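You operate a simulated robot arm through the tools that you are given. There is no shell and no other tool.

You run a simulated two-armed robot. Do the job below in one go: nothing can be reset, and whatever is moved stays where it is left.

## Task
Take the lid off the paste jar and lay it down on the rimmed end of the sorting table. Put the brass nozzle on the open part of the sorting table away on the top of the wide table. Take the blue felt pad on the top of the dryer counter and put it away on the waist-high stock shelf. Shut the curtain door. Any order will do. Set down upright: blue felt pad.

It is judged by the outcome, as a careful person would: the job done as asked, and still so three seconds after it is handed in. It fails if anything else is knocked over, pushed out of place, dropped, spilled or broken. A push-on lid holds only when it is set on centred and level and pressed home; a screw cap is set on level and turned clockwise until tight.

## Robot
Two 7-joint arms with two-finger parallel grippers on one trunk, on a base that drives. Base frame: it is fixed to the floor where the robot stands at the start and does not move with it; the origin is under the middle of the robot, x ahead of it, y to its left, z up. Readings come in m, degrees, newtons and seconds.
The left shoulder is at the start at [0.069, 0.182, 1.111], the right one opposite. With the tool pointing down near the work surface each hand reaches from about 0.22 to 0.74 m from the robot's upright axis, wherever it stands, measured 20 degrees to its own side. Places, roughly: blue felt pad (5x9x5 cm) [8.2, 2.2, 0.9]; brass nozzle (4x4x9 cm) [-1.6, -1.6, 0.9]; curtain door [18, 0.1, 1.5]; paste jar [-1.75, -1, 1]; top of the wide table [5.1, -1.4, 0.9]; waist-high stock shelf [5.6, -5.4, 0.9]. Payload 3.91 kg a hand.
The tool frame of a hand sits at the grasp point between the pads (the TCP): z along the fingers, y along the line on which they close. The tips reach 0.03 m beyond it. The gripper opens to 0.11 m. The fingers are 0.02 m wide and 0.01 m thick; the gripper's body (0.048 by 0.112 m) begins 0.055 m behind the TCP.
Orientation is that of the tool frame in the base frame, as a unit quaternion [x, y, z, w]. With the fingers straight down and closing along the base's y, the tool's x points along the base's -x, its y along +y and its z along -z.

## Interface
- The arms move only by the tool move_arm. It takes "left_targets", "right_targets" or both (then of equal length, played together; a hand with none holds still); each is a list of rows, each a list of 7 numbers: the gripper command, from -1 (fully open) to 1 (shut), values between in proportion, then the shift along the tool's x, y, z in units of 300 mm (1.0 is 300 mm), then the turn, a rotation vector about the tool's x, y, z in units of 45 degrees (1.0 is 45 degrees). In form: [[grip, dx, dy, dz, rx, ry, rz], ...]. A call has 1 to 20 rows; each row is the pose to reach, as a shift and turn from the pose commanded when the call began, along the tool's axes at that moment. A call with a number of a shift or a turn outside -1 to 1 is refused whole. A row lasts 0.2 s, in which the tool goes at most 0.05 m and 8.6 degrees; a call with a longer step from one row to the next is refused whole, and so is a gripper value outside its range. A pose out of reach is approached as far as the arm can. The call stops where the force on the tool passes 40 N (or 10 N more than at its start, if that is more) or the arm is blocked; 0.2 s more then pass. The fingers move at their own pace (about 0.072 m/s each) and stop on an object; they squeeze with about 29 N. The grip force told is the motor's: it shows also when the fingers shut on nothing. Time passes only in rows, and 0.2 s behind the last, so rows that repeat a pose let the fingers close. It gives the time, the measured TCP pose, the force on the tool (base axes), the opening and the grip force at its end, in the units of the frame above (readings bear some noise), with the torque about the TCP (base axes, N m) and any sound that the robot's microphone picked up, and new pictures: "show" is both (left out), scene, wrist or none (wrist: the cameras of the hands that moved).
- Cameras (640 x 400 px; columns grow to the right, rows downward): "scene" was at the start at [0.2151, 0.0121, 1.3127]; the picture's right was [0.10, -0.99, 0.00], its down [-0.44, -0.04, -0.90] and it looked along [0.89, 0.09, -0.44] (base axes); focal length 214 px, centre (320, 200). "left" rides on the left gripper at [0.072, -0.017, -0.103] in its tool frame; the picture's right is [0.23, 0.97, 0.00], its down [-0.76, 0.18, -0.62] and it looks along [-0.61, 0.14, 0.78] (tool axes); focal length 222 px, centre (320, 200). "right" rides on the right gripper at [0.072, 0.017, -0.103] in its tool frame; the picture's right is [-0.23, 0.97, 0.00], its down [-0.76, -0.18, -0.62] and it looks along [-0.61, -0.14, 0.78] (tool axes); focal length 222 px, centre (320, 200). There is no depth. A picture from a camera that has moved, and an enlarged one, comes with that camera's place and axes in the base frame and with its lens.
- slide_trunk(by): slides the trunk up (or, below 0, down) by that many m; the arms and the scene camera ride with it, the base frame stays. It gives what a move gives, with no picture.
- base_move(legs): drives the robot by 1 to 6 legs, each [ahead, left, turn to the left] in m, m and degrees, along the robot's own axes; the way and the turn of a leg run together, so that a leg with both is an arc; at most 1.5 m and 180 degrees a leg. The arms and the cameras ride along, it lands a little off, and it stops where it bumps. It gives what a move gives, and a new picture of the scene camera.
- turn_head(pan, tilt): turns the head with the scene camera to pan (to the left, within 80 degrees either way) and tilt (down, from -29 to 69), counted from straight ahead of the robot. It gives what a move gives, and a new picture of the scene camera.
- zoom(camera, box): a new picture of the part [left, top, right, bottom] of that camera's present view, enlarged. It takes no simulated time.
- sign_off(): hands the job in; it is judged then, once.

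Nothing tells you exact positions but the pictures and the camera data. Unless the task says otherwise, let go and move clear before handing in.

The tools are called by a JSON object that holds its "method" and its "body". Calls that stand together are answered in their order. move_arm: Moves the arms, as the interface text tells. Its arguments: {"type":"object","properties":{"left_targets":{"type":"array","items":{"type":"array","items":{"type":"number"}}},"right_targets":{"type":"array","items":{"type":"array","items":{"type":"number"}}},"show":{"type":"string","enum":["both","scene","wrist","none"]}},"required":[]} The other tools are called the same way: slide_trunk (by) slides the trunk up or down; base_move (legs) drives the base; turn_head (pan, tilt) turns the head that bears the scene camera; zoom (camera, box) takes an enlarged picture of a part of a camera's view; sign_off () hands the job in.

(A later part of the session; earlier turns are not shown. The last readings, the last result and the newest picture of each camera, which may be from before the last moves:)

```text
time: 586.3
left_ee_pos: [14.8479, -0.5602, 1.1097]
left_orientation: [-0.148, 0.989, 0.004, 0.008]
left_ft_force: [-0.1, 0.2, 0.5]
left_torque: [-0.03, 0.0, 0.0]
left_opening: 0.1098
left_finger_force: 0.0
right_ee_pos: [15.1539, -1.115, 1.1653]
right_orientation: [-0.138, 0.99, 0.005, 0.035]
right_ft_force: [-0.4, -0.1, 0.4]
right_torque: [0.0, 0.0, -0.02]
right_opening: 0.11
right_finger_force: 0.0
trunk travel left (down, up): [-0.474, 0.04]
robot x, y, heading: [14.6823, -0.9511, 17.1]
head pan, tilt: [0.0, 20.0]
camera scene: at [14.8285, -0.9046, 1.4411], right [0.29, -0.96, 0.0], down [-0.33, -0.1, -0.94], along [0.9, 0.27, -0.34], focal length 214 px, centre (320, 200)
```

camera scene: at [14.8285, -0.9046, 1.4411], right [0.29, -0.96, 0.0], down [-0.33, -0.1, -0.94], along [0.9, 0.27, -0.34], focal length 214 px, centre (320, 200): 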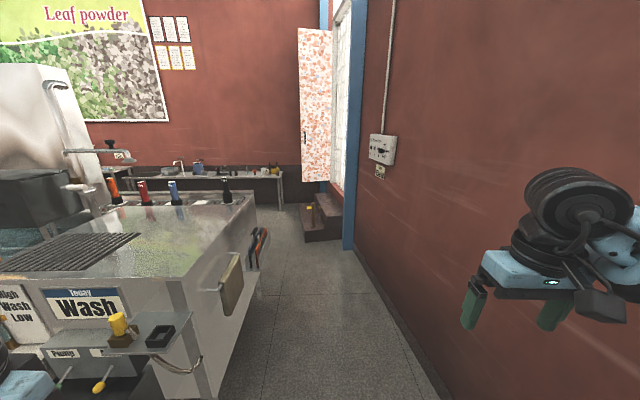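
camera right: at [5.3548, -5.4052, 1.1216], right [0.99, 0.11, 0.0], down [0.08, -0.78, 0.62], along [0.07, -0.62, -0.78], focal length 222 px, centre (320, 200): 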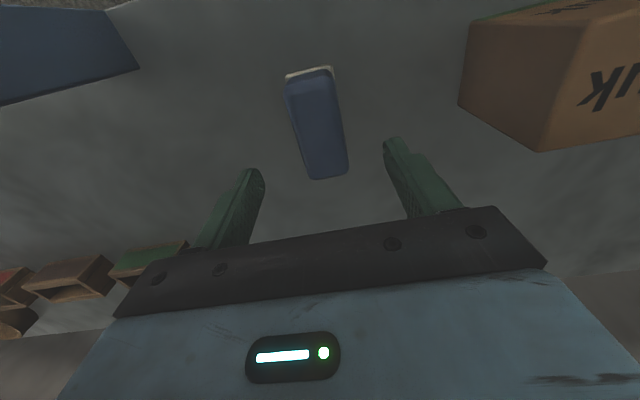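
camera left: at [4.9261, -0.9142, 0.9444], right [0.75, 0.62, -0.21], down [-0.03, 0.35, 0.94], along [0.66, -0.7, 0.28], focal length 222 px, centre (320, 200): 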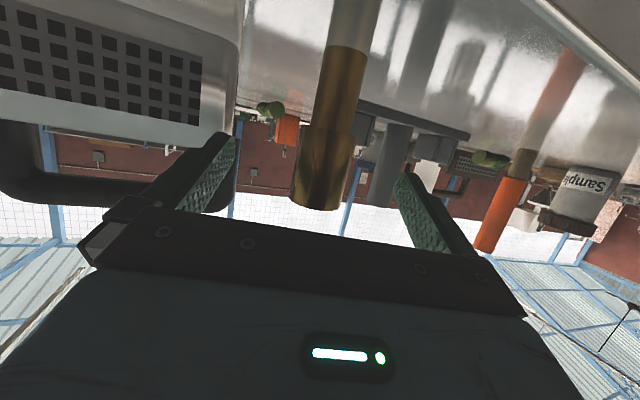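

Now I see the door clearly: a floral curtain panel hinged at the far jamb, standing open into the room above some steps, with a handle on its free (left) edge. I zoom in.

{"method": "zoom", "body": {"camera": "scene", "box": [270, 10, 390, 130]}}

{"method": "zoom", "body": {"camera": "scene", "box": [260, 110, 400, 260]}}

```text
3.33 times, centred on (330, 70) of scene
camera zoom: at [14.8285, -0.9046, 1.4411], right [0.29, -0.96, 0.0], down [-0.33, -0.1, -0.94], along [0.9, 0.27, -0.34], focal length 715 px, centre (287, 633)
```

zoom: 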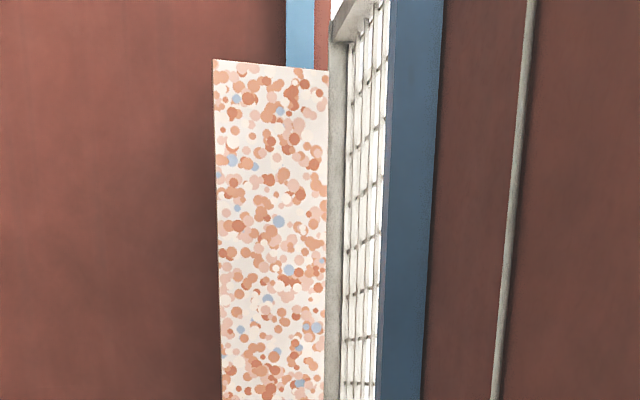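

```text
2.67 times, centred on (330, 185) of scene
camera zoom: at [14.8285, -0.9046, 1.4411], right [0.29, -0.96, 0.0], down [-0.33, -0.1, -0.94], along [0.9, 0.27, -0.34], focal length 572 px, centre (293, 240)
```

zoom: 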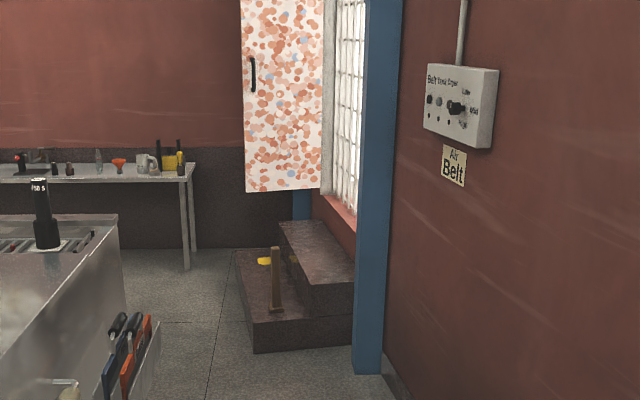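

The door must be swung by pushing its back face toward me and then to the wall, from a position left of the steps. To pass the narrow lane I first extend both arms forward so the elbows tuck in.

{"method": "move_arm", "body": {"left_targets": [[1, -0.12, -0.05, 0, 0, 0, 0], [1, -0.26, -0.12, 0, 0, 0, 0], [1, -0.4, -0.19, 0, 0, 0, 0], [1, -0.54, -0.26, 0, 0, 0, 0], [1, -0.68, -0.33, 0, 0, 0, 0], [1, -0.82, -0.4, 0, 0, 0, 0], [1, -0.95, -0.5, 0, 0, 0, 0], [1, -1.0, -0.55, 0, 0, 0, 0]], "right_targets": [[1, -0.09, 0.06, 0, 0, 0, 0], [1, -0.18, 0.12, 0, 0, 0, 0], [1, -0.27, 0.19, 0, 0, 0, 0], [1, -0.36, 0.26, 0, 0, 0, 0], [1, -0.45, 0.33, 0, 0, 0, 0], [1, -0.54, 0.4, 0, 0, 0, 0], [1, -0.62, 0.46, 0, 0, 0, 0], [1, -0.667, 0.48, 0, 0, 0, 0]], "show": "scene"}}

```text
time: 588.1
left_ee_pos: [15.1821, -0.631, 1.1129]
left_orientation: [-0.148, 0.989, 0.004, 0.009]
left_ft_force: [0.1, 0.0, -0.2]
left_torque: [-0.02, 0.0, 0.01]
left_opening: 0.0
left_finger_force: 29.2
right_ee_pos: [15.3086, -0.9209, 1.1791]
right_orientation: [-0.138, 0.99, 0.005, 0.035]
right_ft_force: [-0.9, -0.2, 0.3]
right_torque: [-0.04, 0.01, -0.04]
right_opening: 0.0
right_finger_force: 29.1
trunk travel left (down, up): [-0.474, 0.04]
robot x, y, heading: [14.6792, -0.9515, 16.8]
head pan, tilt: [0.0, 20.0]
camera scene: at [14.8286, -0.9045, 1.4411], right [0.29, -0.96, 0.0], down [-0.33, -0.1, -0.94], along [0.9, 0.28, -0.34], focal length 214 px, centre (320, 200)
```

scene: 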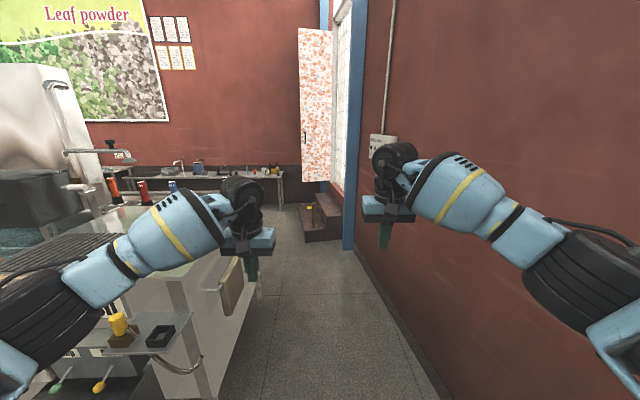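

The right elbow is still wide near the wall switch box, so I stretch both arms further forward and a little lower.

{"method": "move_arm", "body": {"left_targets": [[1, -0.08, 0, 0.08, 0, 0, 0], [1, -0.16, 0, 0.16, 0, 0, 0], [1, -0.24, 0, 0.22, 0, 0, 0], [1, -0.33, 0, 0.22, 0, 0, 0]], "right_targets": [[1, -0.05, 0.03, 0.12, 0, 0, 0], [1, -0.11, 0.06, 0.24, 0, 0, 0], [1, -0.18, 0.09, 0.36, 0, 0, 0], [1, -0.25, 0.12, 0.42, 0, 0, 0]], "show": "scene"}}

```text
time: 589.1
left_ee_pos: [15.2771, -0.602, 1.0517]
left_orientation: [-0.148, 0.989, 0.007, 0.01]
left_ft_force: [-1.1, 1.8, -0.2]
left_torque: [-0.18, -0.04, 0.02]
left_opening: 0.0
left_finger_force: 29.4
right_ee_pos: [15.3655, -0.8787, 1.0637]
right_orientation: [-0.136, 0.99, 0.007, 0.036]
right_ft_force: [1.3, -1.8, -0.9]
right_torque: [0.09, 0.02, -0.02]
right_opening: 0.0
right_finger_force: 29.1
right hand out of reach, approached as far as the arm can: row 4
trunk travel left (down, up): [-0.474, 0.04]
robot x, y, heading: [14.6789, -0.9517, 16.9]
head pan, tilt: [0.0, 20.0]
camera scene: at [14.8293, -0.9099, 1.4413], right [0.29, -0.96, 0.0], down [-0.33, -0.1, -0.94], along [0.9, 0.28, -0.34], focal length 214 px, centre (320, 200)
```

scene: 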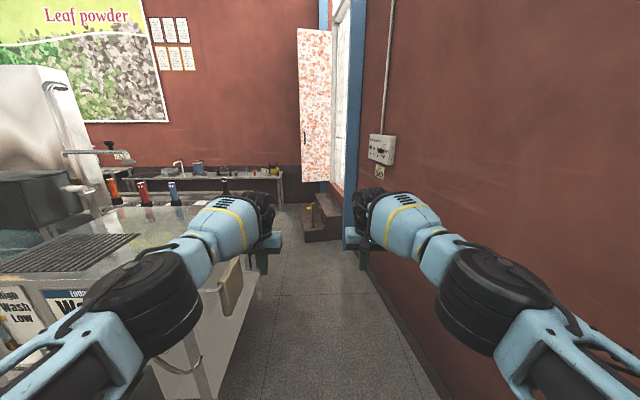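

The elbows are tucked well now. I turn slightly left to follow the wall and drive forward a metre.

{"method": "base_move", "body": {"legs": [[0, 0, 4], [0.55, -0.02, 0], [0.5, 0, 2]]}}

{"method": "turn_head", "body": {"pan": 0, "tilt": 30}}

```text
time: 595.3
left_ee_pos: [16.2046, -0.1587, 1.049]
left_orientation: [-0.205, 0.979, 0.005, 0.008]
left_ft_force: [-0.7, 0.1, -0.8]
left_torque: [0.0, 0.03, -0.02]
left_opening: 0.0
left_finger_force: 28.9
right_ee_pos: [16.3232, -0.4213, 1.0638]
right_orientation: [-0.197, 0.98, 0.008, 0.035]
right_ft_force: [-0.4, -0.4, -0.4]
right_torque: [0.02, 0.0, 0.02]
right_opening: 0.0002
right_finger_force: 29.5
trunk travel left (down, up): [-0.474, 0.04]
robot x, y, heading: [15.6547, -0.5757, 23.7]
head pan, tilt: [0.0, 20.0]
camera scene: at [15.7956, -0.5135, 1.4411], right [0.4, -0.92, 0.0], down [-0.31, -0.14, -0.94], along [0.86, 0.38, -0.34], focal length 214 px, centre (320, 200)
```

scene: 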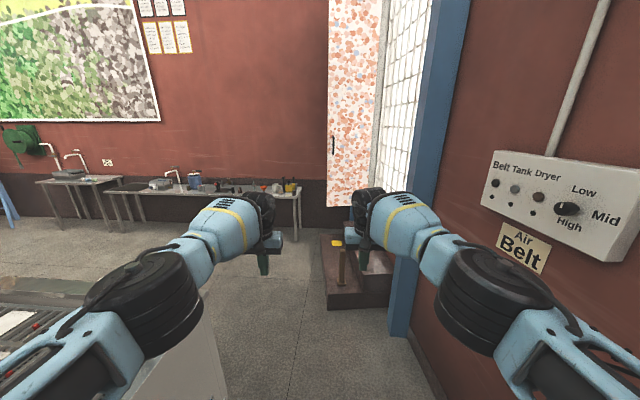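

```text
time: 596.0
left_ee_pos: [16.2051, -0.1579, 1.0487]
left_orientation: [-0.205, 0.979, 0.005, 0.009]
left_ft_force: [0.0, 0.1, 0.0]
left_torque: [0.01, 0.02, -0.01]
left_opening: 0.0001
left_finger_force: 29.2
right_ee_pos: [16.3234, -0.4211, 1.0637]
right_orientation: [-0.195, 0.98, 0.008, 0.035]
right_ft_force: [0.0, 0.1, -0.4]
right_torque: [0.01, -0.02, 0.06]
right_opening: 0.0001
right_finger_force: 29.1
trunk travel left (down, up): [-0.474, 0.04]
robot x, y, heading: [15.652, -0.5777, 23.7]
head pan, tilt: [0.0, 30.0]
camera scene: at [15.7933, -0.5145, 1.425], right [0.4, -0.92, 0.0], down [-0.46, -0.2, -0.87], along [0.79, 0.35, -0.5], focal length 214 px, centre (320, 200)
```

scene: 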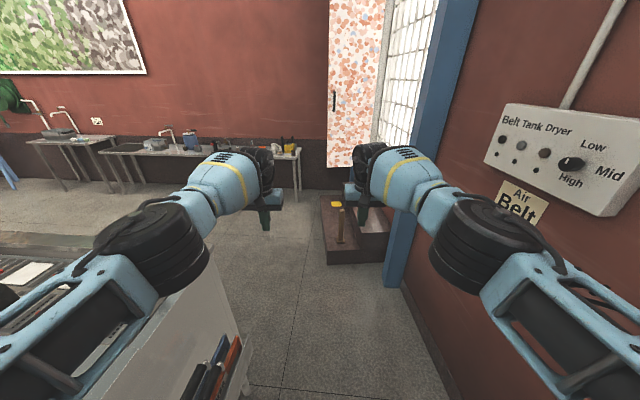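

I can see past the station now. The steps are at the door's foot; I'll go forward, then diagonally left around the steps' corner to the open floor beside them.

{"method": "base_move", "body": {"legs": [[0, 0, 3], [0.95, 0, 0]]}}

{"method": "turn_head", "body": {"pan": 0, "tilt": 40}}

```text
time: 601.4
left_ee_pos: [17.0194, 0.3114, 1.0484]
left_orientation: [-0.239, 0.971, 0.006, 0.007]
left_ft_force: [-0.8, -0.3, 0.2]
left_torque: [-0.01, -0.01, 0.0]
left_opening: 0.0
left_finger_force: 29.0
right_ee_pos: [17.1529, 0.0593, 1.0638]
right_orientation: [-0.229, 0.973, 0.009, 0.035]
right_ft_force: [-1.4, 0.0, -0.1]
right_torque: [0.0, -0.03, -0.01]
right_opening: 0.0
right_finger_force: 28.6
trunk travel left (down, up): [-0.474, 0.04]
robot x, y, heading: [16.4956, -0.1472, 27.6]
head pan, tilt: [0.0, 30.0]
camera scene: at [16.6326, -0.0714, 1.425], right [0.46, -0.89, 0.0], down [-0.44, -0.23, -0.87], along [0.77, 0.4, -0.5], focal length 214 px, centre (320, 200)
```

scene: 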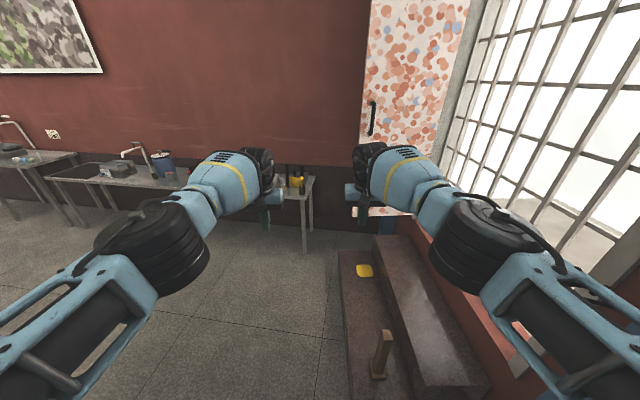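

```text
time: 602.1
left_ee_pos: [17.0184, 0.3123, 1.0484]
left_orientation: [-0.24, 0.971, 0.005, 0.007]
left_ft_force: [-0.3, 0.3, -0.2]
left_torque: [0.0, -0.02, 0.01]
left_opening: 0.0001
left_finger_force: 28.7
right_ee_pos: [17.1547, 0.0587, 1.0636]
right_orientation: [-0.229, 0.973, 0.01, 0.035]
right_ft_force: [0.8, -0.2, -0.1]
right_torque: [-0.01, 0.02, 0.01]
right_opening: 0.0002
right_finger_force: 29.1
trunk travel left (down, up): [-0.474, 0.04]
robot x, y, heading: [16.4979, -0.142, 27.8]
head pan, tilt: [0.0, 40.0]
camera scene: at [16.6279, -0.0738, 1.4097], right [0.46, -0.89, 0.0], down [-0.57, -0.3, -0.77], along [0.68, 0.36, -0.64], focal length 214 px, centre (320, 200)
```

scene: 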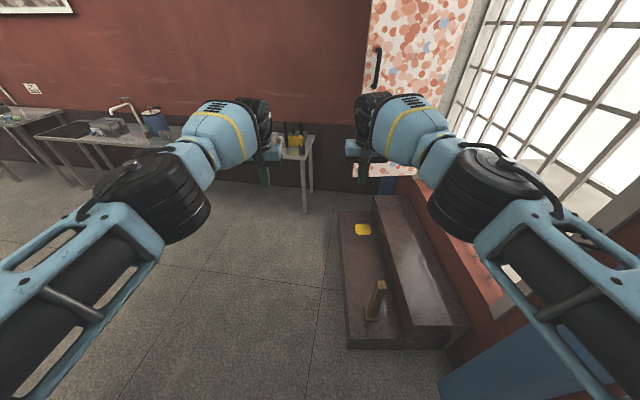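

I have a clear view of the steps and panel. I pull the arms back in, go diagonally around the steps' corner, and turn right to face the doorway wall.

{"method": "move_arm", "body": {"left_targets": [[1, 0.14, 0.03, 0, 0, 0, 0], [1, 0.28, 0.08, 0, 0, 0, 0], [1, 0.42, 0.13, 0, 0, 0, 0], [1, 0.56, 0.2, -0.05, 0, 0, 0], [1, 0.7, 0.27, -0.1, 0, 0, 0], [1, 0.82, 0.35, -0.15, 0, 0, 0], [1, 0.9, 0.4, -0.2, 0, 0, 0]], "right_targets": [[1, 0.14, -0.03, 0, 0, 0, 0], [1, 0.28, -0.08, 0, 0, 0, 0], [1, 0.42, -0.13, 0, 0, 0, 0], [1, 0.56, -0.2, -0.05, 0, 0, 0], [1, 0.7, -0.27, -0.1, 0, 0, 0], [1, 0.8, -0.33, -0.15, 0, 0, 0], [1, 0.85, -0.35, -0.2, 0, 0, 0]], "show": "none"}}

{"method": "base_move", "body": {"legs": [[0.25, 0.35, 0], [0.05, 0.1, -45], [0, 0, -45]]}}

{"method": "turn_head", "body": {"pan": 15, "tilt": 30}}

```text
time: 603.7
left_ee_pos: [16.7223, 0.293, 1.1038]
left_orientation: [-0.239, 0.971, 0.006, 0.007]
left_ft_force: [0.1, -1.0, -0.4]
left_torque: [0.04, -0.03, 0.0]
left_opening: 0.0002
left_finger_force: 29.0
right_ee_pos: [16.9672, -0.149, 1.1038]
right_orientation: [-0.229, 0.973, 0.008, 0.034]
right_ft_force: [-1.2, 0.1, 0.5]
right_torque: [0.01, -0.03, 0.0]
right_opening: 0.0001
right_finger_force: 28.9
trunk travel left (down, up): [-0.474, 0.04]
robot x, y, heading: [16.5001, -0.1427, 27.7]
head pan, tilt: [0.0, 40.0]
```

```text
time: 611.5
left_ee_pos: [17.0226, 0.1518, 1.1041]
left_orientation: [0.523, 0.853, -0.001, 0.01]
left_ft_force: [-0.2, 0.7, -1.0]
left_torque: [0.0, 0.01, -0.01]
left_opening: 0.0001
left_finger_force: 29.1
right_ee_pos: [16.5791, -0.0879, 1.1032]
right_orientation: [0.53, 0.847, -0.017, 0.03]
right_ft_force: [0.1, -0.3, 0.5]
right_torque: [0.02, 0.01, 0.02]
right_opening: 0.0
right_finger_force: 28.6
trunk travel left (down, up): [-0.474, 0.04]
robot x, y, heading: [16.5873, 0.3832, -62.6]
head pan, tilt: [0.0, 40.0]
camera scene: at [16.6551, 0.2532, 1.4097], right [-0.89, -0.45, 0.0], down [-0.29, 0.57, -0.77], along [0.35, -0.68, -0.64], focal length 214 px, centre (320, 200)
```

scene: 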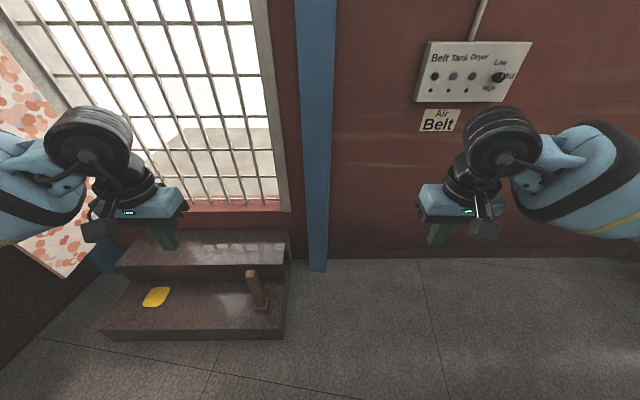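

```text
time: 612.3
left_ee_pos: [17.0236, 0.1503, 1.1029]
left_orientation: [0.522, 0.853, -0.002, 0.01]
left_ft_force: [0.3, 0.0, 0.6]
left_torque: [-0.04, 0.0, 0.0]
left_opening: 0.0002
left_finger_force: 29.2
right_ee_pos: [16.5776, -0.0886, 1.1032]
right_orientation: [0.531, 0.847, -0.018, 0.031]
right_ft_force: [-0.3, 0.3, -0.1]
right_torque: [-0.02, 0.01, 0.0]
right_opening: 0.0
right_finger_force: 29.2
trunk travel left (down, up): [-0.474, 0.04]
robot x, y, heading: [16.5888, 0.379, -62.9]
head pan, tilt: [15.0, 30.0]
camera scene: at [16.677, 0.2617, 1.425], right [-0.74, -0.67, 0.0], down [-0.33, 0.37, -0.87], along [0.58, -0.64, -0.5], focal length 214 px, centre (320, 200)
```

scene: 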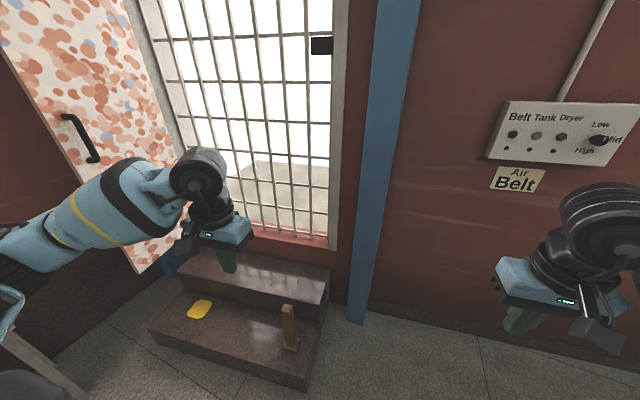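

I now face the doorway. My left arm hides the hinge, so I shift that hand right and look at the panel closely.

{"method": "move_arm", "body": {"left_targets": [[1, 0, -0.15, 0, 0, 0, 0], [1, 0, -0.3, 0, 0, 0, 0], [1, 0, -0.45, 0.1, 0, 0, 0], [1, 0, -0.5, 0.25, 0, 0, 0], [1, 0, -0.5, 0.4, 0, 0, 0]], "show": "none"}}

{"method": "turn_head", "body": {"pan": 35, "tilt": 15}}

```text
refused: row 3 steps farther than a row can; nothing moved
```

```text
time: 613.1
left_ee_pos: [17.0241, 0.1507, 1.1043]
left_orientation: [0.522, 0.853, -0.001, 0.009]
left_ft_force: [-0.2, -1.3, 0.0]
left_torque: [0.02, 0.0, -0.02]
left_opening: 0.0001
left_finger_force: 28.4
right_ee_pos: [16.5797, -0.0883, 1.1041]
right_orientation: [0.53, 0.847, -0.017, 0.03]
right_ft_force: [0.1, -0.2, 0.7]
right_torque: [0.01, 0.02, 0.03]
right_opening: 0.0
right_finger_force: 29.4
trunk travel left (down, up): [-0.474, 0.04]
robot x, y, heading: [16.5866, 0.3831, -63.0]
head pan, tilt: [35.0, 15.0]
camera scene: at [16.699, 0.285, 1.4492], right [-0.47, -0.88, 0.0], down [-0.23, 0.12, -0.97], along [0.85, -0.45, -0.26], focal length 214 px, centre (320, 200)
```

scene: 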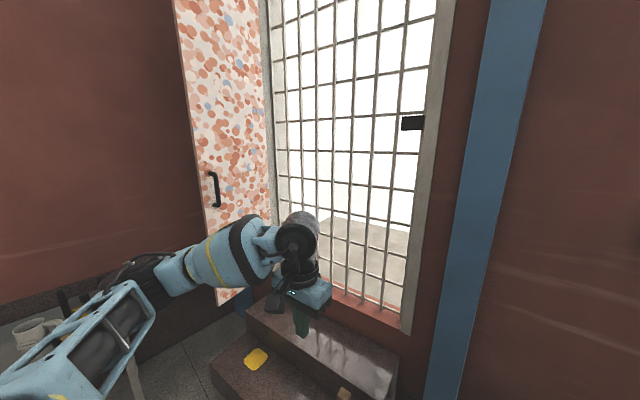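

I zoom on the panel's hinge side and handle to see how it is built.

{"method": "zoom", "body": {"camera": "scene", "box": [150, 0, 310, 120]}}

{"method": "zoom", "body": {"camera": "scene", "box": [160, 110, 340, 320]}}

{"method": "turn_head", "body": {"pan": 35, "tilt": -20}}

```text
3.33 times, centred on (230, 60) of scene
camera zoom: at [16.699, 0.285, 1.4492], right [-0.47, -0.88, 0.0], down [-0.23, 0.12, -0.97], along [0.85, -0.45, -0.26], focal length 715 px, centre (620, 667)
```

zoom: 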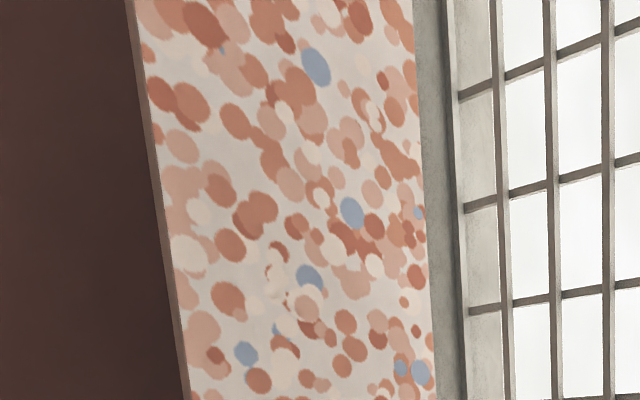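

```text
1.90 times, centred on (250, 215) of scene
camera zoom: at [16.699, 0.285, 1.4492], right [-0.47, -0.88, 0.0], down [-0.23, 0.12, -0.97], along [0.85, -0.45, -0.26], focal length 408 px, centre (453, 171)
```

zoom: 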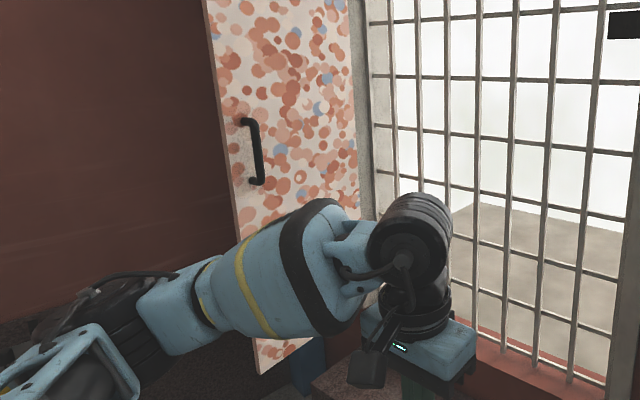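

```text
time: 614.1
left_ee_pos: [17.0241, 0.151, 1.1041]
left_orientation: [0.522, 0.853, -0.002, 0.009]
left_ft_force: [0.0, -0.7, 0.5]
left_torque: [0.01, 0.0, 0.02]
left_opening: 0.0
left_finger_force: 28.9
right_ee_pos: [16.5787, -0.0886, 1.1049]
right_orientation: [0.531, 0.847, -0.018, 0.031]
right_ft_force: [-0.1, -0.3, 0.0]
right_torque: [0.0, -0.02, 0.0]
right_opening: 0.0
right_finger_force: 28.8
trunk travel left (down, up): [-0.474, 0.04]
robot x, y, heading: [16.5849, 0.3771, -63.2]
head pan, tilt: [35.0, -20.0]
camera scene: at [16.6838, 0.2933, 1.5026], right [-0.47, -0.88, 0.0], down [0.3, -0.16, -0.94], along [0.83, -0.44, 0.34], focal length 214 px, centre (320, 200)
```

scene: 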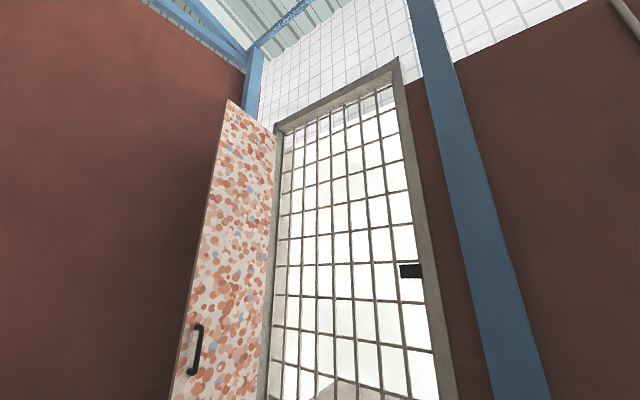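

It's a rigid leaf (about 0.45 m wide) hinged at the left jamb, open about 100°. I check the space behind it and the sink table end on my left.

{"method": "turn_head", "body": {"pan": 65, "tilt": 22}}

{"method": "zoom", "body": {"camera": "scene", "box": [200, 80, 480, 300]}}

```text
time: 615.2
left_ee_pos: [17.0231, 0.1507, 1.1036]
left_orientation: [0.523, 0.853, -0.002, 0.009]
left_ft_force: [0.5, 0.3, 0.0]
left_torque: [0.0, 0.0, -0.01]
left_opening: 0.0
left_finger_force: 28.7
right_ee_pos: [16.5782, -0.0886, 1.1034]
right_orientation: [0.53, 0.847, -0.018, 0.03]
right_ft_force: [-0.3, -0.7, 0.2]
right_torque: [0.02, 0.01, 0.0]
right_opening: 0.0003
right_finger_force: 28.9
trunk travel left (down, up): [-0.474, 0.04]
robot x, y, heading: [16.5864, 0.3829, -63.1]
head pan, tilt: [65.0, 22.0]
camera scene: at [16.7092, 0.3322, 1.4379], right [0.04, -1.0, 0.0], down [-0.37, -0.01, -0.93], along [0.93, 0.03, -0.37], focal length 214 px, centre (320, 200)
```

scene: 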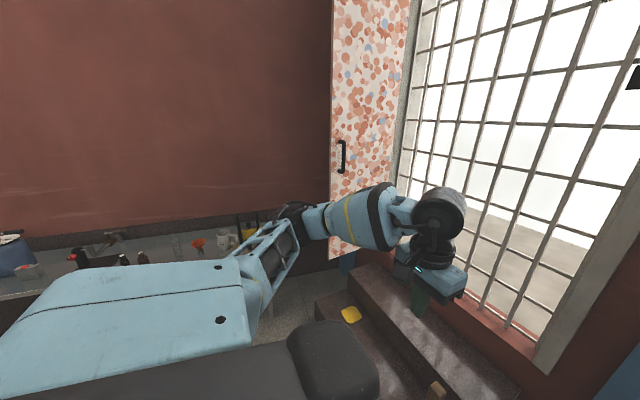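

```text
1.82 times, centred on (340, 190) of scene
camera zoom: at [16.7092, 0.3322, 1.4379], right [0.04, -1.0, 0.0], down [-0.37, -0.01, -0.93], along [0.93, 0.03, -0.37], focal length 390 px, centre (284, 218)
```

zoom: 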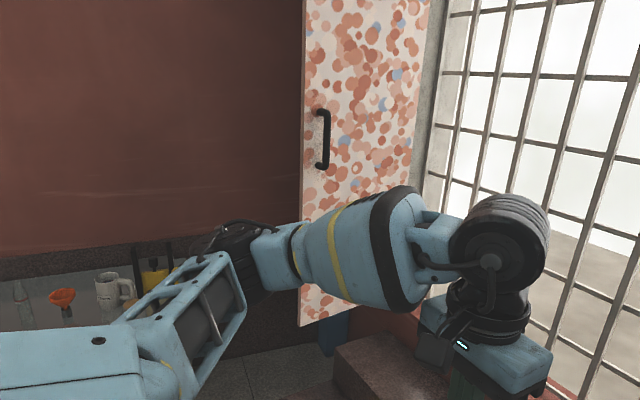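

I'll grip the handle with my right hand and pull the leaf part-way, then push it closed from the room side. First I drive to a spot beside the steps facing the leaf.

{"method": "base_move", "body": {"legs": [[0.15, 0.45, 0], [0, 0, 40], [0, 0, 31]]}}

{"method": "turn_head", "body": {"pan": 0, "tilt": 20}}

```text
time: 623.2
left_ee_pos: [17.4325, 0.7827, 1.1043]
left_orientation: [-0.064, 0.998, 0.004, 0.008]
left_ft_force: [0.9, -0.1, -0.3]
left_torque: [0.05, 0.02, 0.0]
left_opening: 0.0
left_finger_force: 28.8
right_ee_pos: [17.507, 0.2842, 1.1036]
right_orientation: [-0.054, 0.998, 0.003, 0.036]
right_ft_force: [-0.4, -0.2, 0.4]
right_torque: [0.05, 0.0, 0.02]
right_opening: 0.0
right_finger_force: 28.6
trunk travel left (down, up): [-0.474, 0.04]
robot x, y, heading: [17.0648, 0.4529, 7.3]
head pan, tilt: [65.0, 22.0]
camera scene: at [17.1575, 0.5509, 1.4378], right [0.95, -0.3, 0.0], down [-0.11, -0.36, -0.93], along [0.28, 0.88, -0.37], focal length 214 px, centre (320, 200)
```

scene: 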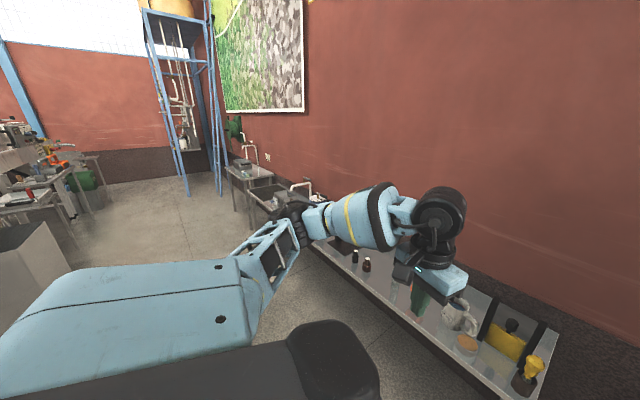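

```text
time: 624.6
left_ee_pos: [17.4331, 0.7838, 1.1048]
left_orientation: [-0.064, 0.998, 0.004, 0.009]
left_ft_force: [-0.3, 0.0, 0.7]
left_torque: [0.01, 0.0, 0.01]
left_opening: 0.0001
left_finger_force: 28.6
right_ee_pos: [17.5076, 0.2846, 1.1031]
right_orientation: [-0.054, 0.998, 0.002, 0.035]
right_ft_force: [0.5, -0.9, -0.5]
right_torque: [0.01, -0.02, -0.01]
right_opening: 0.0002
right_finger_force: 29.1
trunk travel left (down, up): [-0.474, 0.04]
robot x, y, heading: [17.0645, 0.4534, 7.5]
head pan, tilt: [0.0, 20.0]
camera scene: at [17.2217, 0.4744, 1.4411], right [0.13, -0.99, 0.0], down [-0.34, -0.04, -0.94], along [0.93, 0.12, -0.34], focal length 214 px, centre (320, 200)
```

scene: 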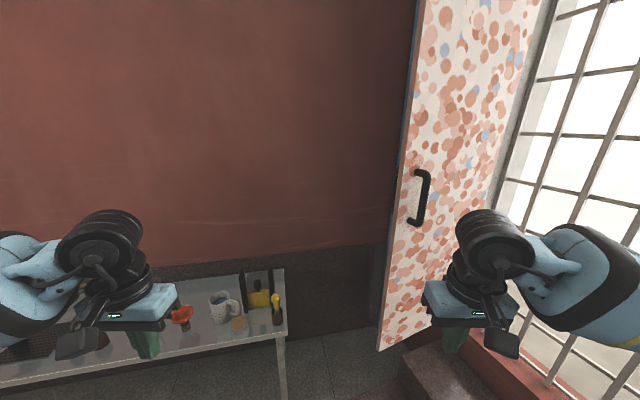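

The handle is right in front: bar at about (17.86,0.245,1.23). I turn the right hand to point forward and raise it to handle height, gripper open.

{"method": "move_arm", "body": {"right_targets": [[-0.5, -0.06, -0.015, -0.03, 0, -0.16, 0], [-0.5, -0.12, -0.03, -0.06, 0, -0.33, 0], [-0.5, -0.18, -0.05, -0.1, 0, -0.5, 0], [-0.5, -0.24, -0.07, -0.13, 0, -0.67, 0], [-0.5, -0.3, -0.09, -0.17, 0, -0.84, 0], [-0.5, -0.367, -0.1, -0.2, 0, -1.0, 0]], "show": "none"}}

{"method": "move_arm", "body": {"right_targets": [[-0.5, -0.07, -0.02, 0.02, 0, -0.16, 0], [-0.5, -0.14, -0.04, 0.04, 0, -0.32, 0], [-0.5, -0.2, -0.06, 0.06, 0, -0.48, 0], [-0.5, -0.27, -0.08, 0.09, 0, -0.64, 0], [-0.5, -0.34, -0.1, 0.11, 0, -0.8, 0], [-0.5, -0.409, -0.117, 0.13, 0, -0.911, 0], [-0.5, -0.409, -0.117, 0.13, 0, -0.911, 0]], "show": "both"}}

```text
time: 626.0
left_ee_pos: [17.4325, 0.7826, 1.104]
left_orientation: [-0.064, 0.998, 0.004, 0.008]
left_ft_force: [-0.9, 1.0, -0.1]
left_torque: [0.03, 0.01, 0.02]
left_opening: 0.0002
left_finger_force: 29.3
right_ee_pos: [17.6145, 0.2679, 1.1724]
right_orientation: [-0.049, 0.908, 0.023, 0.416]
right_ft_force: [0.2, -0.4, -0.1]
right_torque: [0.01, 0.03, 0.01]
right_opening: 0.0823
right_finger_force: 0.0
trunk travel left (down, up): [-0.474, 0.04]
robot x, y, heading: [17.0664, 0.4519, 7.2]
head pan, tilt: [0.0, 20.0]
```

```text
time: 627.6
left_ee_pos: [17.4315, 0.7838, 1.1043]
left_orientation: [-0.064, 0.998, 0.004, 0.008]
left_ft_force: [0.9, -1.2, 0.4]
left_torque: [-0.03, 0.0, 0.01]
left_opening: 0.0002
left_finger_force: 29.0
right_ee_pos: [17.6991, 0.2495, 1.2218]
right_orientation: [-0.043, 0.763, 0.035, 0.645]
right_ft_force: [0.5, -1.0, -0.5]
right_torque: [-0.03, 0.01, -0.04]
right_opening: 0.0826
right_finger_force: 0.0
right hand out of reach, approached as far as the arm can: row 5, 6, 7
trunk travel left (down, up): [-0.474, 0.04]
robot x, y, heading: [17.0672, 0.4522, 7.3]
head pan, tilt: [0.0, 20.0]
camera scene: at [17.2216, 0.4743, 1.4411], right [0.13, -0.99, 0.0], down [-0.34, -0.04, -0.94], along [0.93, 0.12, -0.34], focal length 214 px, centre (320, 200)
camera right: at [17.5833, 0.2546, 1.1678], right [-0.07, 0.97, 0.22], down [-0.46, -0.23, 0.86], along [0.88, -0.04, 0.47], focal length 222 px, centre (320, 200)
```

scene: 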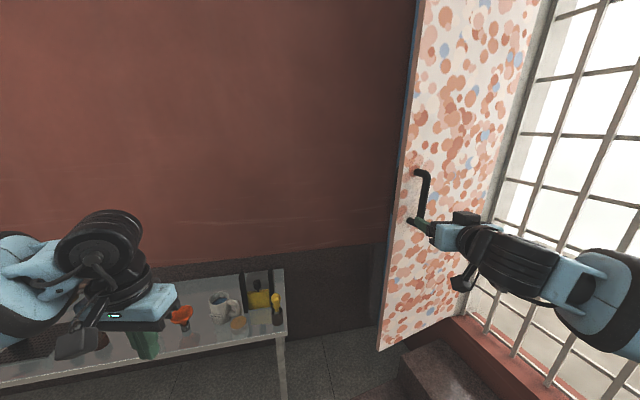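
right: 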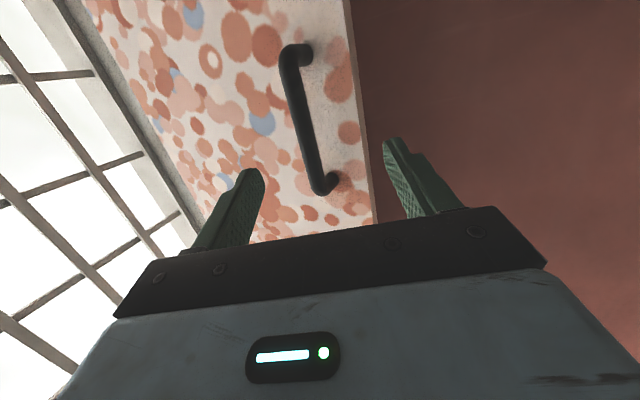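

The handle is between the open fingers. I shift 2 cm right and move forward onto the bar.

{"method": "move_arm", "body": {"right_targets": [[-0.5, 0, -0.067, 0.02, 0, 0, 0], [-0.5, 0, -0.067, 0.15, 0, 0, 0], [-0.5, 0, -0.067, 0.28, 0, 0, 0], [-0.5, 0, -0.067, 0.4, 0, 0, 0], [-0.5, 0, -0.067, 0.47, 0, 0, 0], [-0.5, 0, -0.067, 0.47, 0, 0, 0]], "show": "both"}}

{"method": "zoom", "body": {"camera": "scene", "box": [370, 140, 530, 260]}}

```text
time: 629.0
left_ee_pos: [17.4304, 0.7832, 1.1046]
left_orientation: [-0.064, 0.998, 0.004, 0.009]
left_ft_force: [0.8, 0.0, 0.7]
left_torque: [0.01, -0.02, 0.0]
left_opening: 0.0
left_finger_force: 29.4
right_ee_pos: [17.8427, 0.2441, 1.195]
right_orientation: [-0.043, 0.763, 0.036, 0.644]
right_ft_force: [0.6, 0.5, 0.2]
right_torque: [0.02, -0.03, -0.05]
right_opening: 0.0824
right_finger_force: 0.1
trunk travel left (down, up): [-0.474, 0.04]
robot x, y, heading: [17.0676, 0.452, 7.5]
head pan, tilt: [0.0, 20.0]
camera scene: at [17.2214, 0.4741, 1.4411], right [0.13, -0.99, 0.0], down [-0.34, -0.04, -0.94], along [0.93, 0.12, -0.34], focal length 214 px, centre (320, 200)
camera right: at [17.7271, 0.2489, 1.143], right [-0.07, 0.97, 0.22], down [-0.46, -0.23, 0.86], along [0.88, -0.04, 0.47], focal length 222 px, centre (320, 200)
```

scene: 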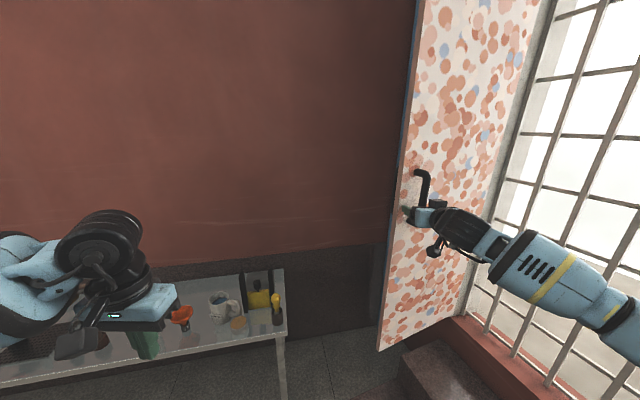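
right: 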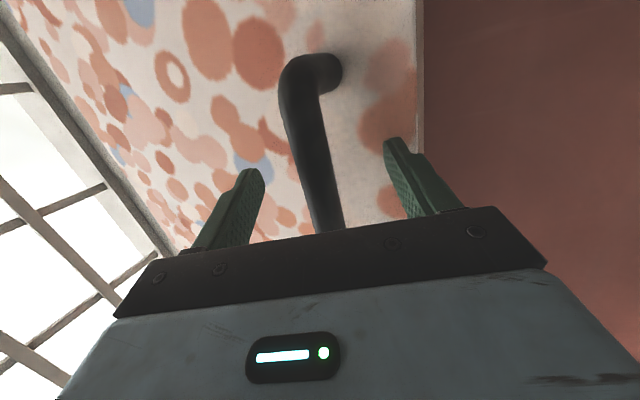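

```text
3.33 times, centred on (450, 200) of scene
camera zoom: at [17.2214, 0.4741, 1.4411], right [0.13, -0.99, 0.0], down [-0.34, -0.04, -0.94], along [0.93, 0.12, -0.34], focal length 715 px, centre (-113, 200)
```

zoom: 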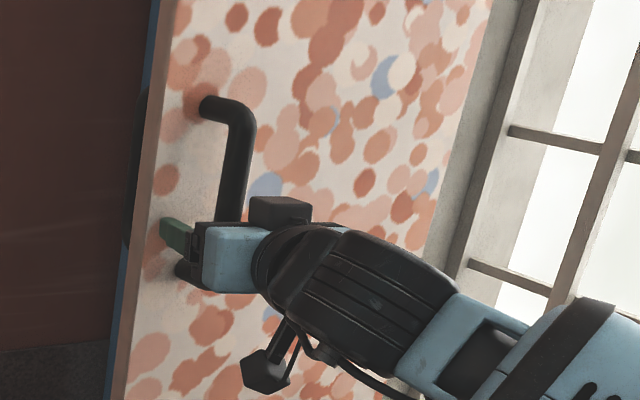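

The fingers straddle the bar (and I can see a matching handle on the other face too). I close on the handle.

{"method": "move_arm", "body": {"right_targets": [[0, 0, 0, 0, 0, 0, 0], [0.5, 0, 0, 0, 0, 0, 0], [1, 0, 0, 0, 0, 0, 0], [1, 0, 0, 0, 0, 0, 0], [1, 0, 0, 0, 0, 0, 0]], "show": "wrist"}}

```text
time: 630.2
left_ee_pos: [17.4326, 0.7834, 1.1055]
left_orientation: [-0.064, 0.998, 0.004, 0.009]
left_ft_force: [-0.2, 0.4, -0.4]
left_torque: [0.01, -0.01, 0.0]
left_opening: 0.0002
left_finger_force: 29.1
right_ee_pos: [17.8422, 0.2439, 1.1962]
right_orientation: [-0.043, 0.763, 0.036, 0.644]
right_ft_force: [-0.2, -0.5, 0.4]
right_torque: [0.04, 0.02, 0.04]
right_opening: 0.0
right_finger_force: 28.9
trunk travel left (down, up): [-0.474, 0.04]
robot x, y, heading: [17.0691, 0.4519, 7.2]
head pan, tilt: [0.0, 20.0]
camera right: at [17.7271, 0.2489, 1.1429], right [-0.07, 0.97, 0.22], down [-0.46, -0.23, 0.86], along [0.88, -0.04, 0.47], focal length 222 px, centre (320, 200)
```

right: 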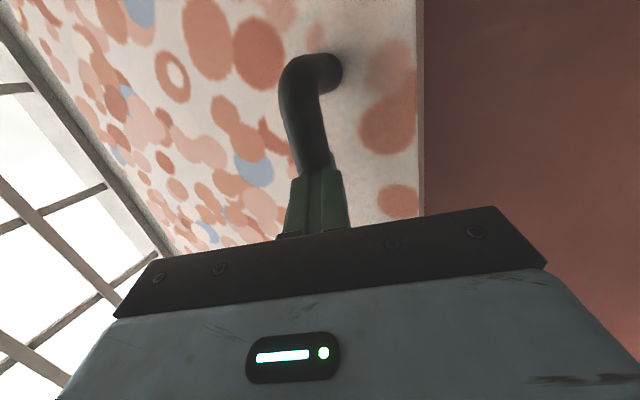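

The fingers closed just short of the bar. I reopen, advance 4 cm and close again.

{"method": "move_arm", "body": {"right_targets": [[0, 0, 0, 0, 0, 0, 0], [-0.4, 0, 0, 0, 0, 0, 0], [-0.4, 0, 0, 0, 0, 0, 0], [-0.4, 0, -0.01, 0.07, 0, 0, 0], [-0.4, 0, -0.01, 0.13, 0, 0, 0], [-0.4, 0, -0.01, 0.13, 0, 0, 0], [0.3, 0, -0.01, 0.13, 0, 0, 0], [1, 0, -0.01, 0.13, 0, 0, 0], [1, 0, -0.01, 0.13, 0, 0, 0], [1, 0, -0.01, 0.13, 0, 0, 0]], "show": "both"}}

```text
time: 631.3
left_ee_pos: [17.4295, 0.7825, 1.1047]
left_orientation: [-0.064, 0.998, 0.005, 0.01]
left_ft_force: [1.0, 0.3, -0.2]
left_torque: [0.0, 0.02, 0.01]
left_opening: 0.0001
left_finger_force: 29.0
right_ee_pos: [17.8635, 0.2443, 1.1952]
right_orientation: [-0.045, 0.762, 0.037, 0.645]
right_ft_force: [-20.9, -3.9, 0.2]
right_torque: [0.08, -0.08, 0.89]
right_opening: 0.0759
right_finger_force: 0.0
trunk travel left (down, up): [-0.474, 0.04]
robot x, y, heading: [17.0659, 0.4511, 7.2]
head pan, tilt: [0.0, 20.0]
stopped in row 5 (right hand): the force on the tool passed its limit at 64 N (the readings are from after the stop); the commanded pose is now the measured one
camera scene: at [17.2194, 0.4735, 1.4414], right [0.13, -0.99, 0.0], down [-0.34, -0.04, -0.94], along [0.93, 0.12, -0.34], focal length 214 px, centre (320, 200)
camera right: at [17.749, 0.2486, 1.1407], right [-0.08, 0.97, 0.22], down [-0.46, -0.23, 0.85], along [0.88, -0.04, 0.47], focal length 222 px, centre (320, 200)
```

scene: 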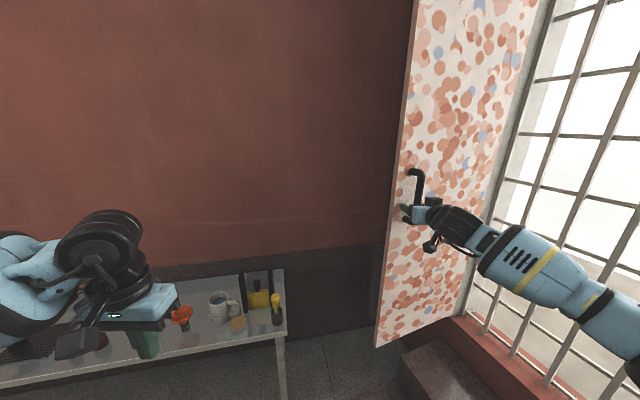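
right: 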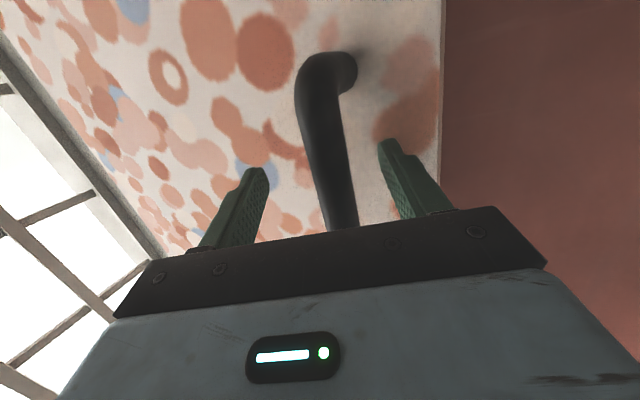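

A fingertip touched the leaf face, so the bar should be between the fingers now. I close.

{"method": "move_arm", "body": {"right_targets": [[0, 0, 0, -0.01, 0, 0, 0], [0.5, 0, 0, -0.01, 0, 0, 0], [1, 0, 0, -0.01, 0, 0, 0], [1, 0, 0, -0.01, 0, 0, 0], [1, 0, 0, -0.01, 0, 0, 0]], "show": "wrist"}}

```text
time: 632.5
left_ee_pos: [17.4329, 0.783, 1.1047]
left_orientation: [-0.064, 0.998, 0.004, 0.008]
left_ft_force: [-0.1, 0.4, -0.6]
left_torque: [-0.01, 0.02, 0.0]
left_opening: 0.0
left_finger_force: 28.3
right_ee_pos: [17.8633, 0.2442, 1.1928]
right_orientation: [-0.047, 0.762, 0.039, 0.644]
right_ft_force: [-0.1, -0.7, -0.1]
right_torque: [0.01, 0.01, -0.01]
right_opening: 0.0
right_finger_force: 29.1
trunk travel left (down, up): [-0.474, 0.04]
robot x, y, heading: [17.0682, 0.4512, 7.4]
head pan, tilt: [0.0, 20.0]
camera right: at [17.7486, 0.2481, 1.1396], right [-0.08, 0.97, 0.22], down [-0.46, -0.23, 0.86], along [0.88, -0.04, 0.47], focal length 222 px, centre (320, 200)
```

right: 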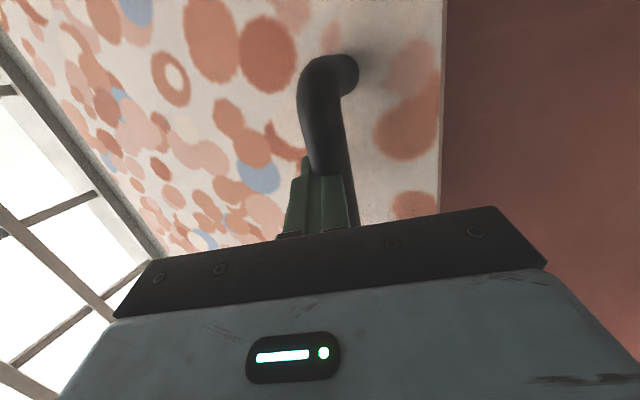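

The bar is still just beyond, because the leaf is skewed relative to my hand. I back off 5 cm and yaw the hand ~27° left to face the leaf squarely.

{"method": "move_arm", "body": {"right_targets": [[0, 0, 0, -0.05, 0, 0, 0], [-0.3, -0.004, -0.03, -0.11, -0.12, 0, 0], [-0.3, -0.008, -0.074, -0.153, -0.28, 0, 0], [-0.3, -0.008, -0.074, -0.153, -0.44, 0, 0], [-0.3, -0.008, -0.074, -0.153, -0.6, 0, 0], [-0.3, -0.008, -0.074, -0.153, -0.6, 0, 0]], "show": "both"}}

```text
time: 633.9
left_ee_pos: [17.4322, 0.7813, 1.1039]
left_orientation: [-0.064, 0.998, 0.005, 0.009]
left_ft_force: [0.2, -0.3, -0.2]
left_torque: [-0.02, 0.01, 0.01]
left_opening: 0.0001
left_finger_force: 29.2
right_ee_pos: [17.8286, 0.2268, 1.2034]
right_orientation: [-0.171, 0.733, 0.195, 0.628]
right_ft_force: [0.6, -0.3, 0.8]
right_torque: [0.0, 0.0, 0.0]
right_opening: 0.0715
right_finger_force: 0.0
right hand out of reach, approached as far as the arm can: row 5
trunk travel left (down, up): [-0.474, 0.04]
robot x, y, heading: [17.0679, 0.4533, 7.1]
head pan, tilt: [0.0, 20.0]
camera scene: at [17.2218, 0.4736, 1.441], right [0.13, -0.99, 0.0], down [-0.34, -0.04, -0.94], along [0.93, 0.12, -0.34], focal length 214 px, centre (320, 200)
camera right: at [17.7203, 0.1893, 1.1469], right [-0.45, 0.84, 0.29], down [-0.33, -0.46, 0.82], along [0.83, 0.27, 0.49], focal length 222 px, centre (320, 200)
```

scene: 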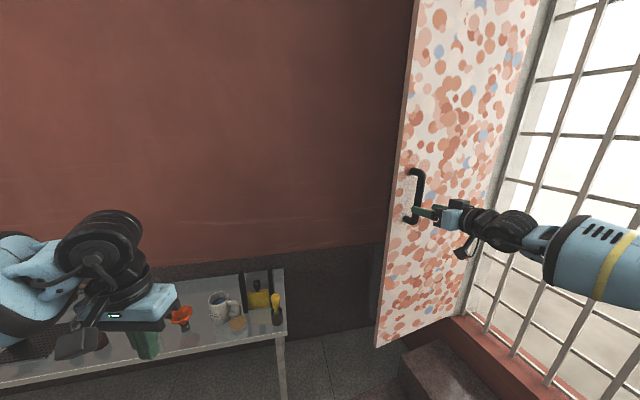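
right: 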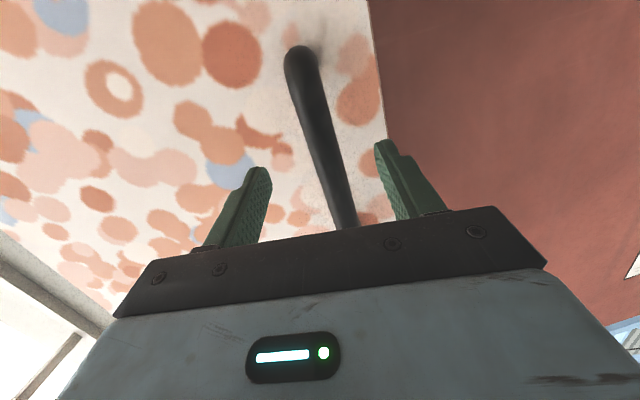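

Now the hand faces the leaf squarely with the bar centred. I advance 8 cm and close.

{"method": "move_arm", "body": {"right_targets": [[-0.3, 0, 0, 0.09, 0, 0, 0], [-0.3, 0, 0, 0.18, 0, 0, 0], [-0.3, 0, 0, 0.255, 0, 0, 0], [-0.3, 0, 0, 0.255, 0, 0, 0], [0.3, 0, 0, 0.255, 0, 0, 0], [0.6, 0, 0, 0.255, 0, 0, 0], [1, 0, 0, 0.255, 0, 0, 0], [1, 0, 0, 0.255, 0, 0, 0]], "show": "both"}}

```text
time: 634.7
left_ee_pos: [17.4318, 0.7817, 1.1053]
left_orientation: [-0.063, 0.998, 0.005, 0.01]
left_ft_force: [0.9, -0.3, -0.8]
left_torque: [-0.03, 0.03, 0.0]
left_opening: 0.0
left_finger_force: 28.8
right_ee_pos: [17.8781, 0.247, 1.1923]
right_orientation: [-0.191, 0.733, 0.211, 0.617]
right_ft_force: [-26.6, -7.5, 3.5]
right_torque: [-0.12, -0.25, -0.79]
right_opening: 0.0675
right_finger_force: 0.1
right hand out of reach, approached as far as the arm can: row 1
trunk travel left (down, up): [-0.474, 0.04]
robot x, y, heading: [17.0683, 0.4535, 7.1]
head pan, tilt: [0.0, 20.0]
stopped in row 4 (right hand): the force on the tool passed its limit at 47 N (the readings are from after the stop); the commanded pose is now the measured one
camera scene: at [17.2189, 0.4736, 1.4415], right [0.12, -0.99, 0.0], down [-0.34, -0.04, -0.94], along [0.93, 0.12, -0.34], focal length 214 px, centre (320, 200)
camera right: at [17.7719, 0.2049, 1.1384], right [-0.49, 0.82, 0.3], down [-0.29, -0.47, 0.83], along [0.82, 0.32, 0.47], focal length 222 px, centre (320, 200)
```

scene: 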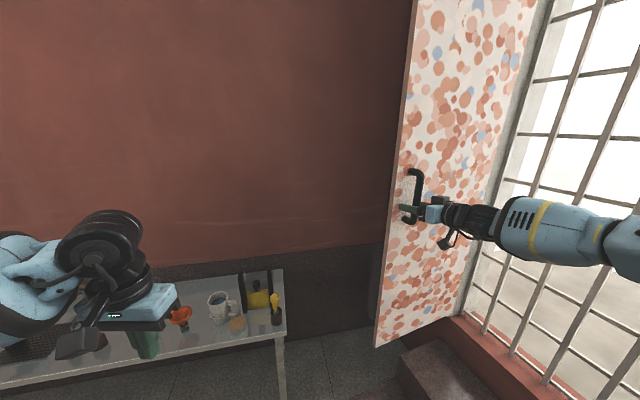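
right: 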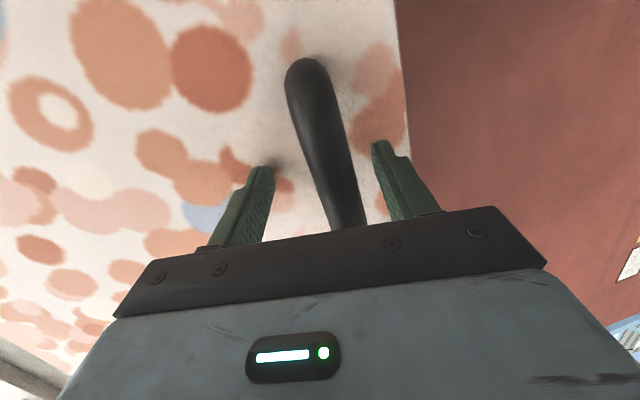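

The right fingertip touches the face, so the bar must now be inside the fingers. I back off slightly and close.

{"method": "move_arm", "body": {"right_targets": [[-0.2, 0, 0, -0.015, 0, 0, 0], [0.2, 0, 0, -0.015, 0, 0, 0], [0.6, 0, 0, -0.015, 0, 0, 0], [1, 0, 0, -0.015, 0, 0, 0], [1, 0, 0, -0.015, 0, 0, 0], [1, 0, 0, -0.015, 0, 0, 0]], "show": "wrist"}}

```text
time: 636.1
left_ee_pos: [17.4342, 0.7819, 1.1029]
left_orientation: [-0.062, 0.998, 0.004, 0.007]
left_ft_force: [0.5, -0.7, -0.1]
left_torque: [0.0, -0.01, -0.01]
left_opening: 0.0002
left_finger_force: 29.1
right_ee_pos: [17.8765, 0.2482, 1.19]
right_orientation: [-0.193, 0.734, 0.213, 0.616]
right_ft_force: [0.4, 0.2, -0.5]
right_torque: [0.01, 0.01, 0.0]
right_opening: 0.0
right_finger_force: 29.1
trunk travel left (down, up): [-0.474, 0.04]
robot x, y, heading: [17.0663, 0.4511, 7.3]
head pan, tilt: [0.0, 20.0]
camera right: at [17.7707, 0.2046, 1.1373], right [-0.49, 0.82, 0.3], down [-0.29, -0.47, 0.83], along [0.82, 0.32, 0.47], focal length 222 px, centre (320, 200)
```

right: 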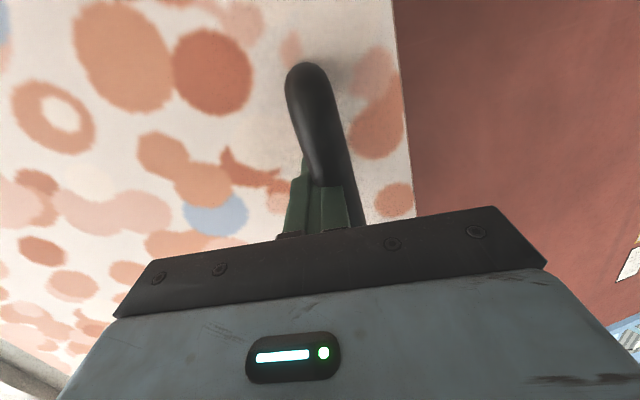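

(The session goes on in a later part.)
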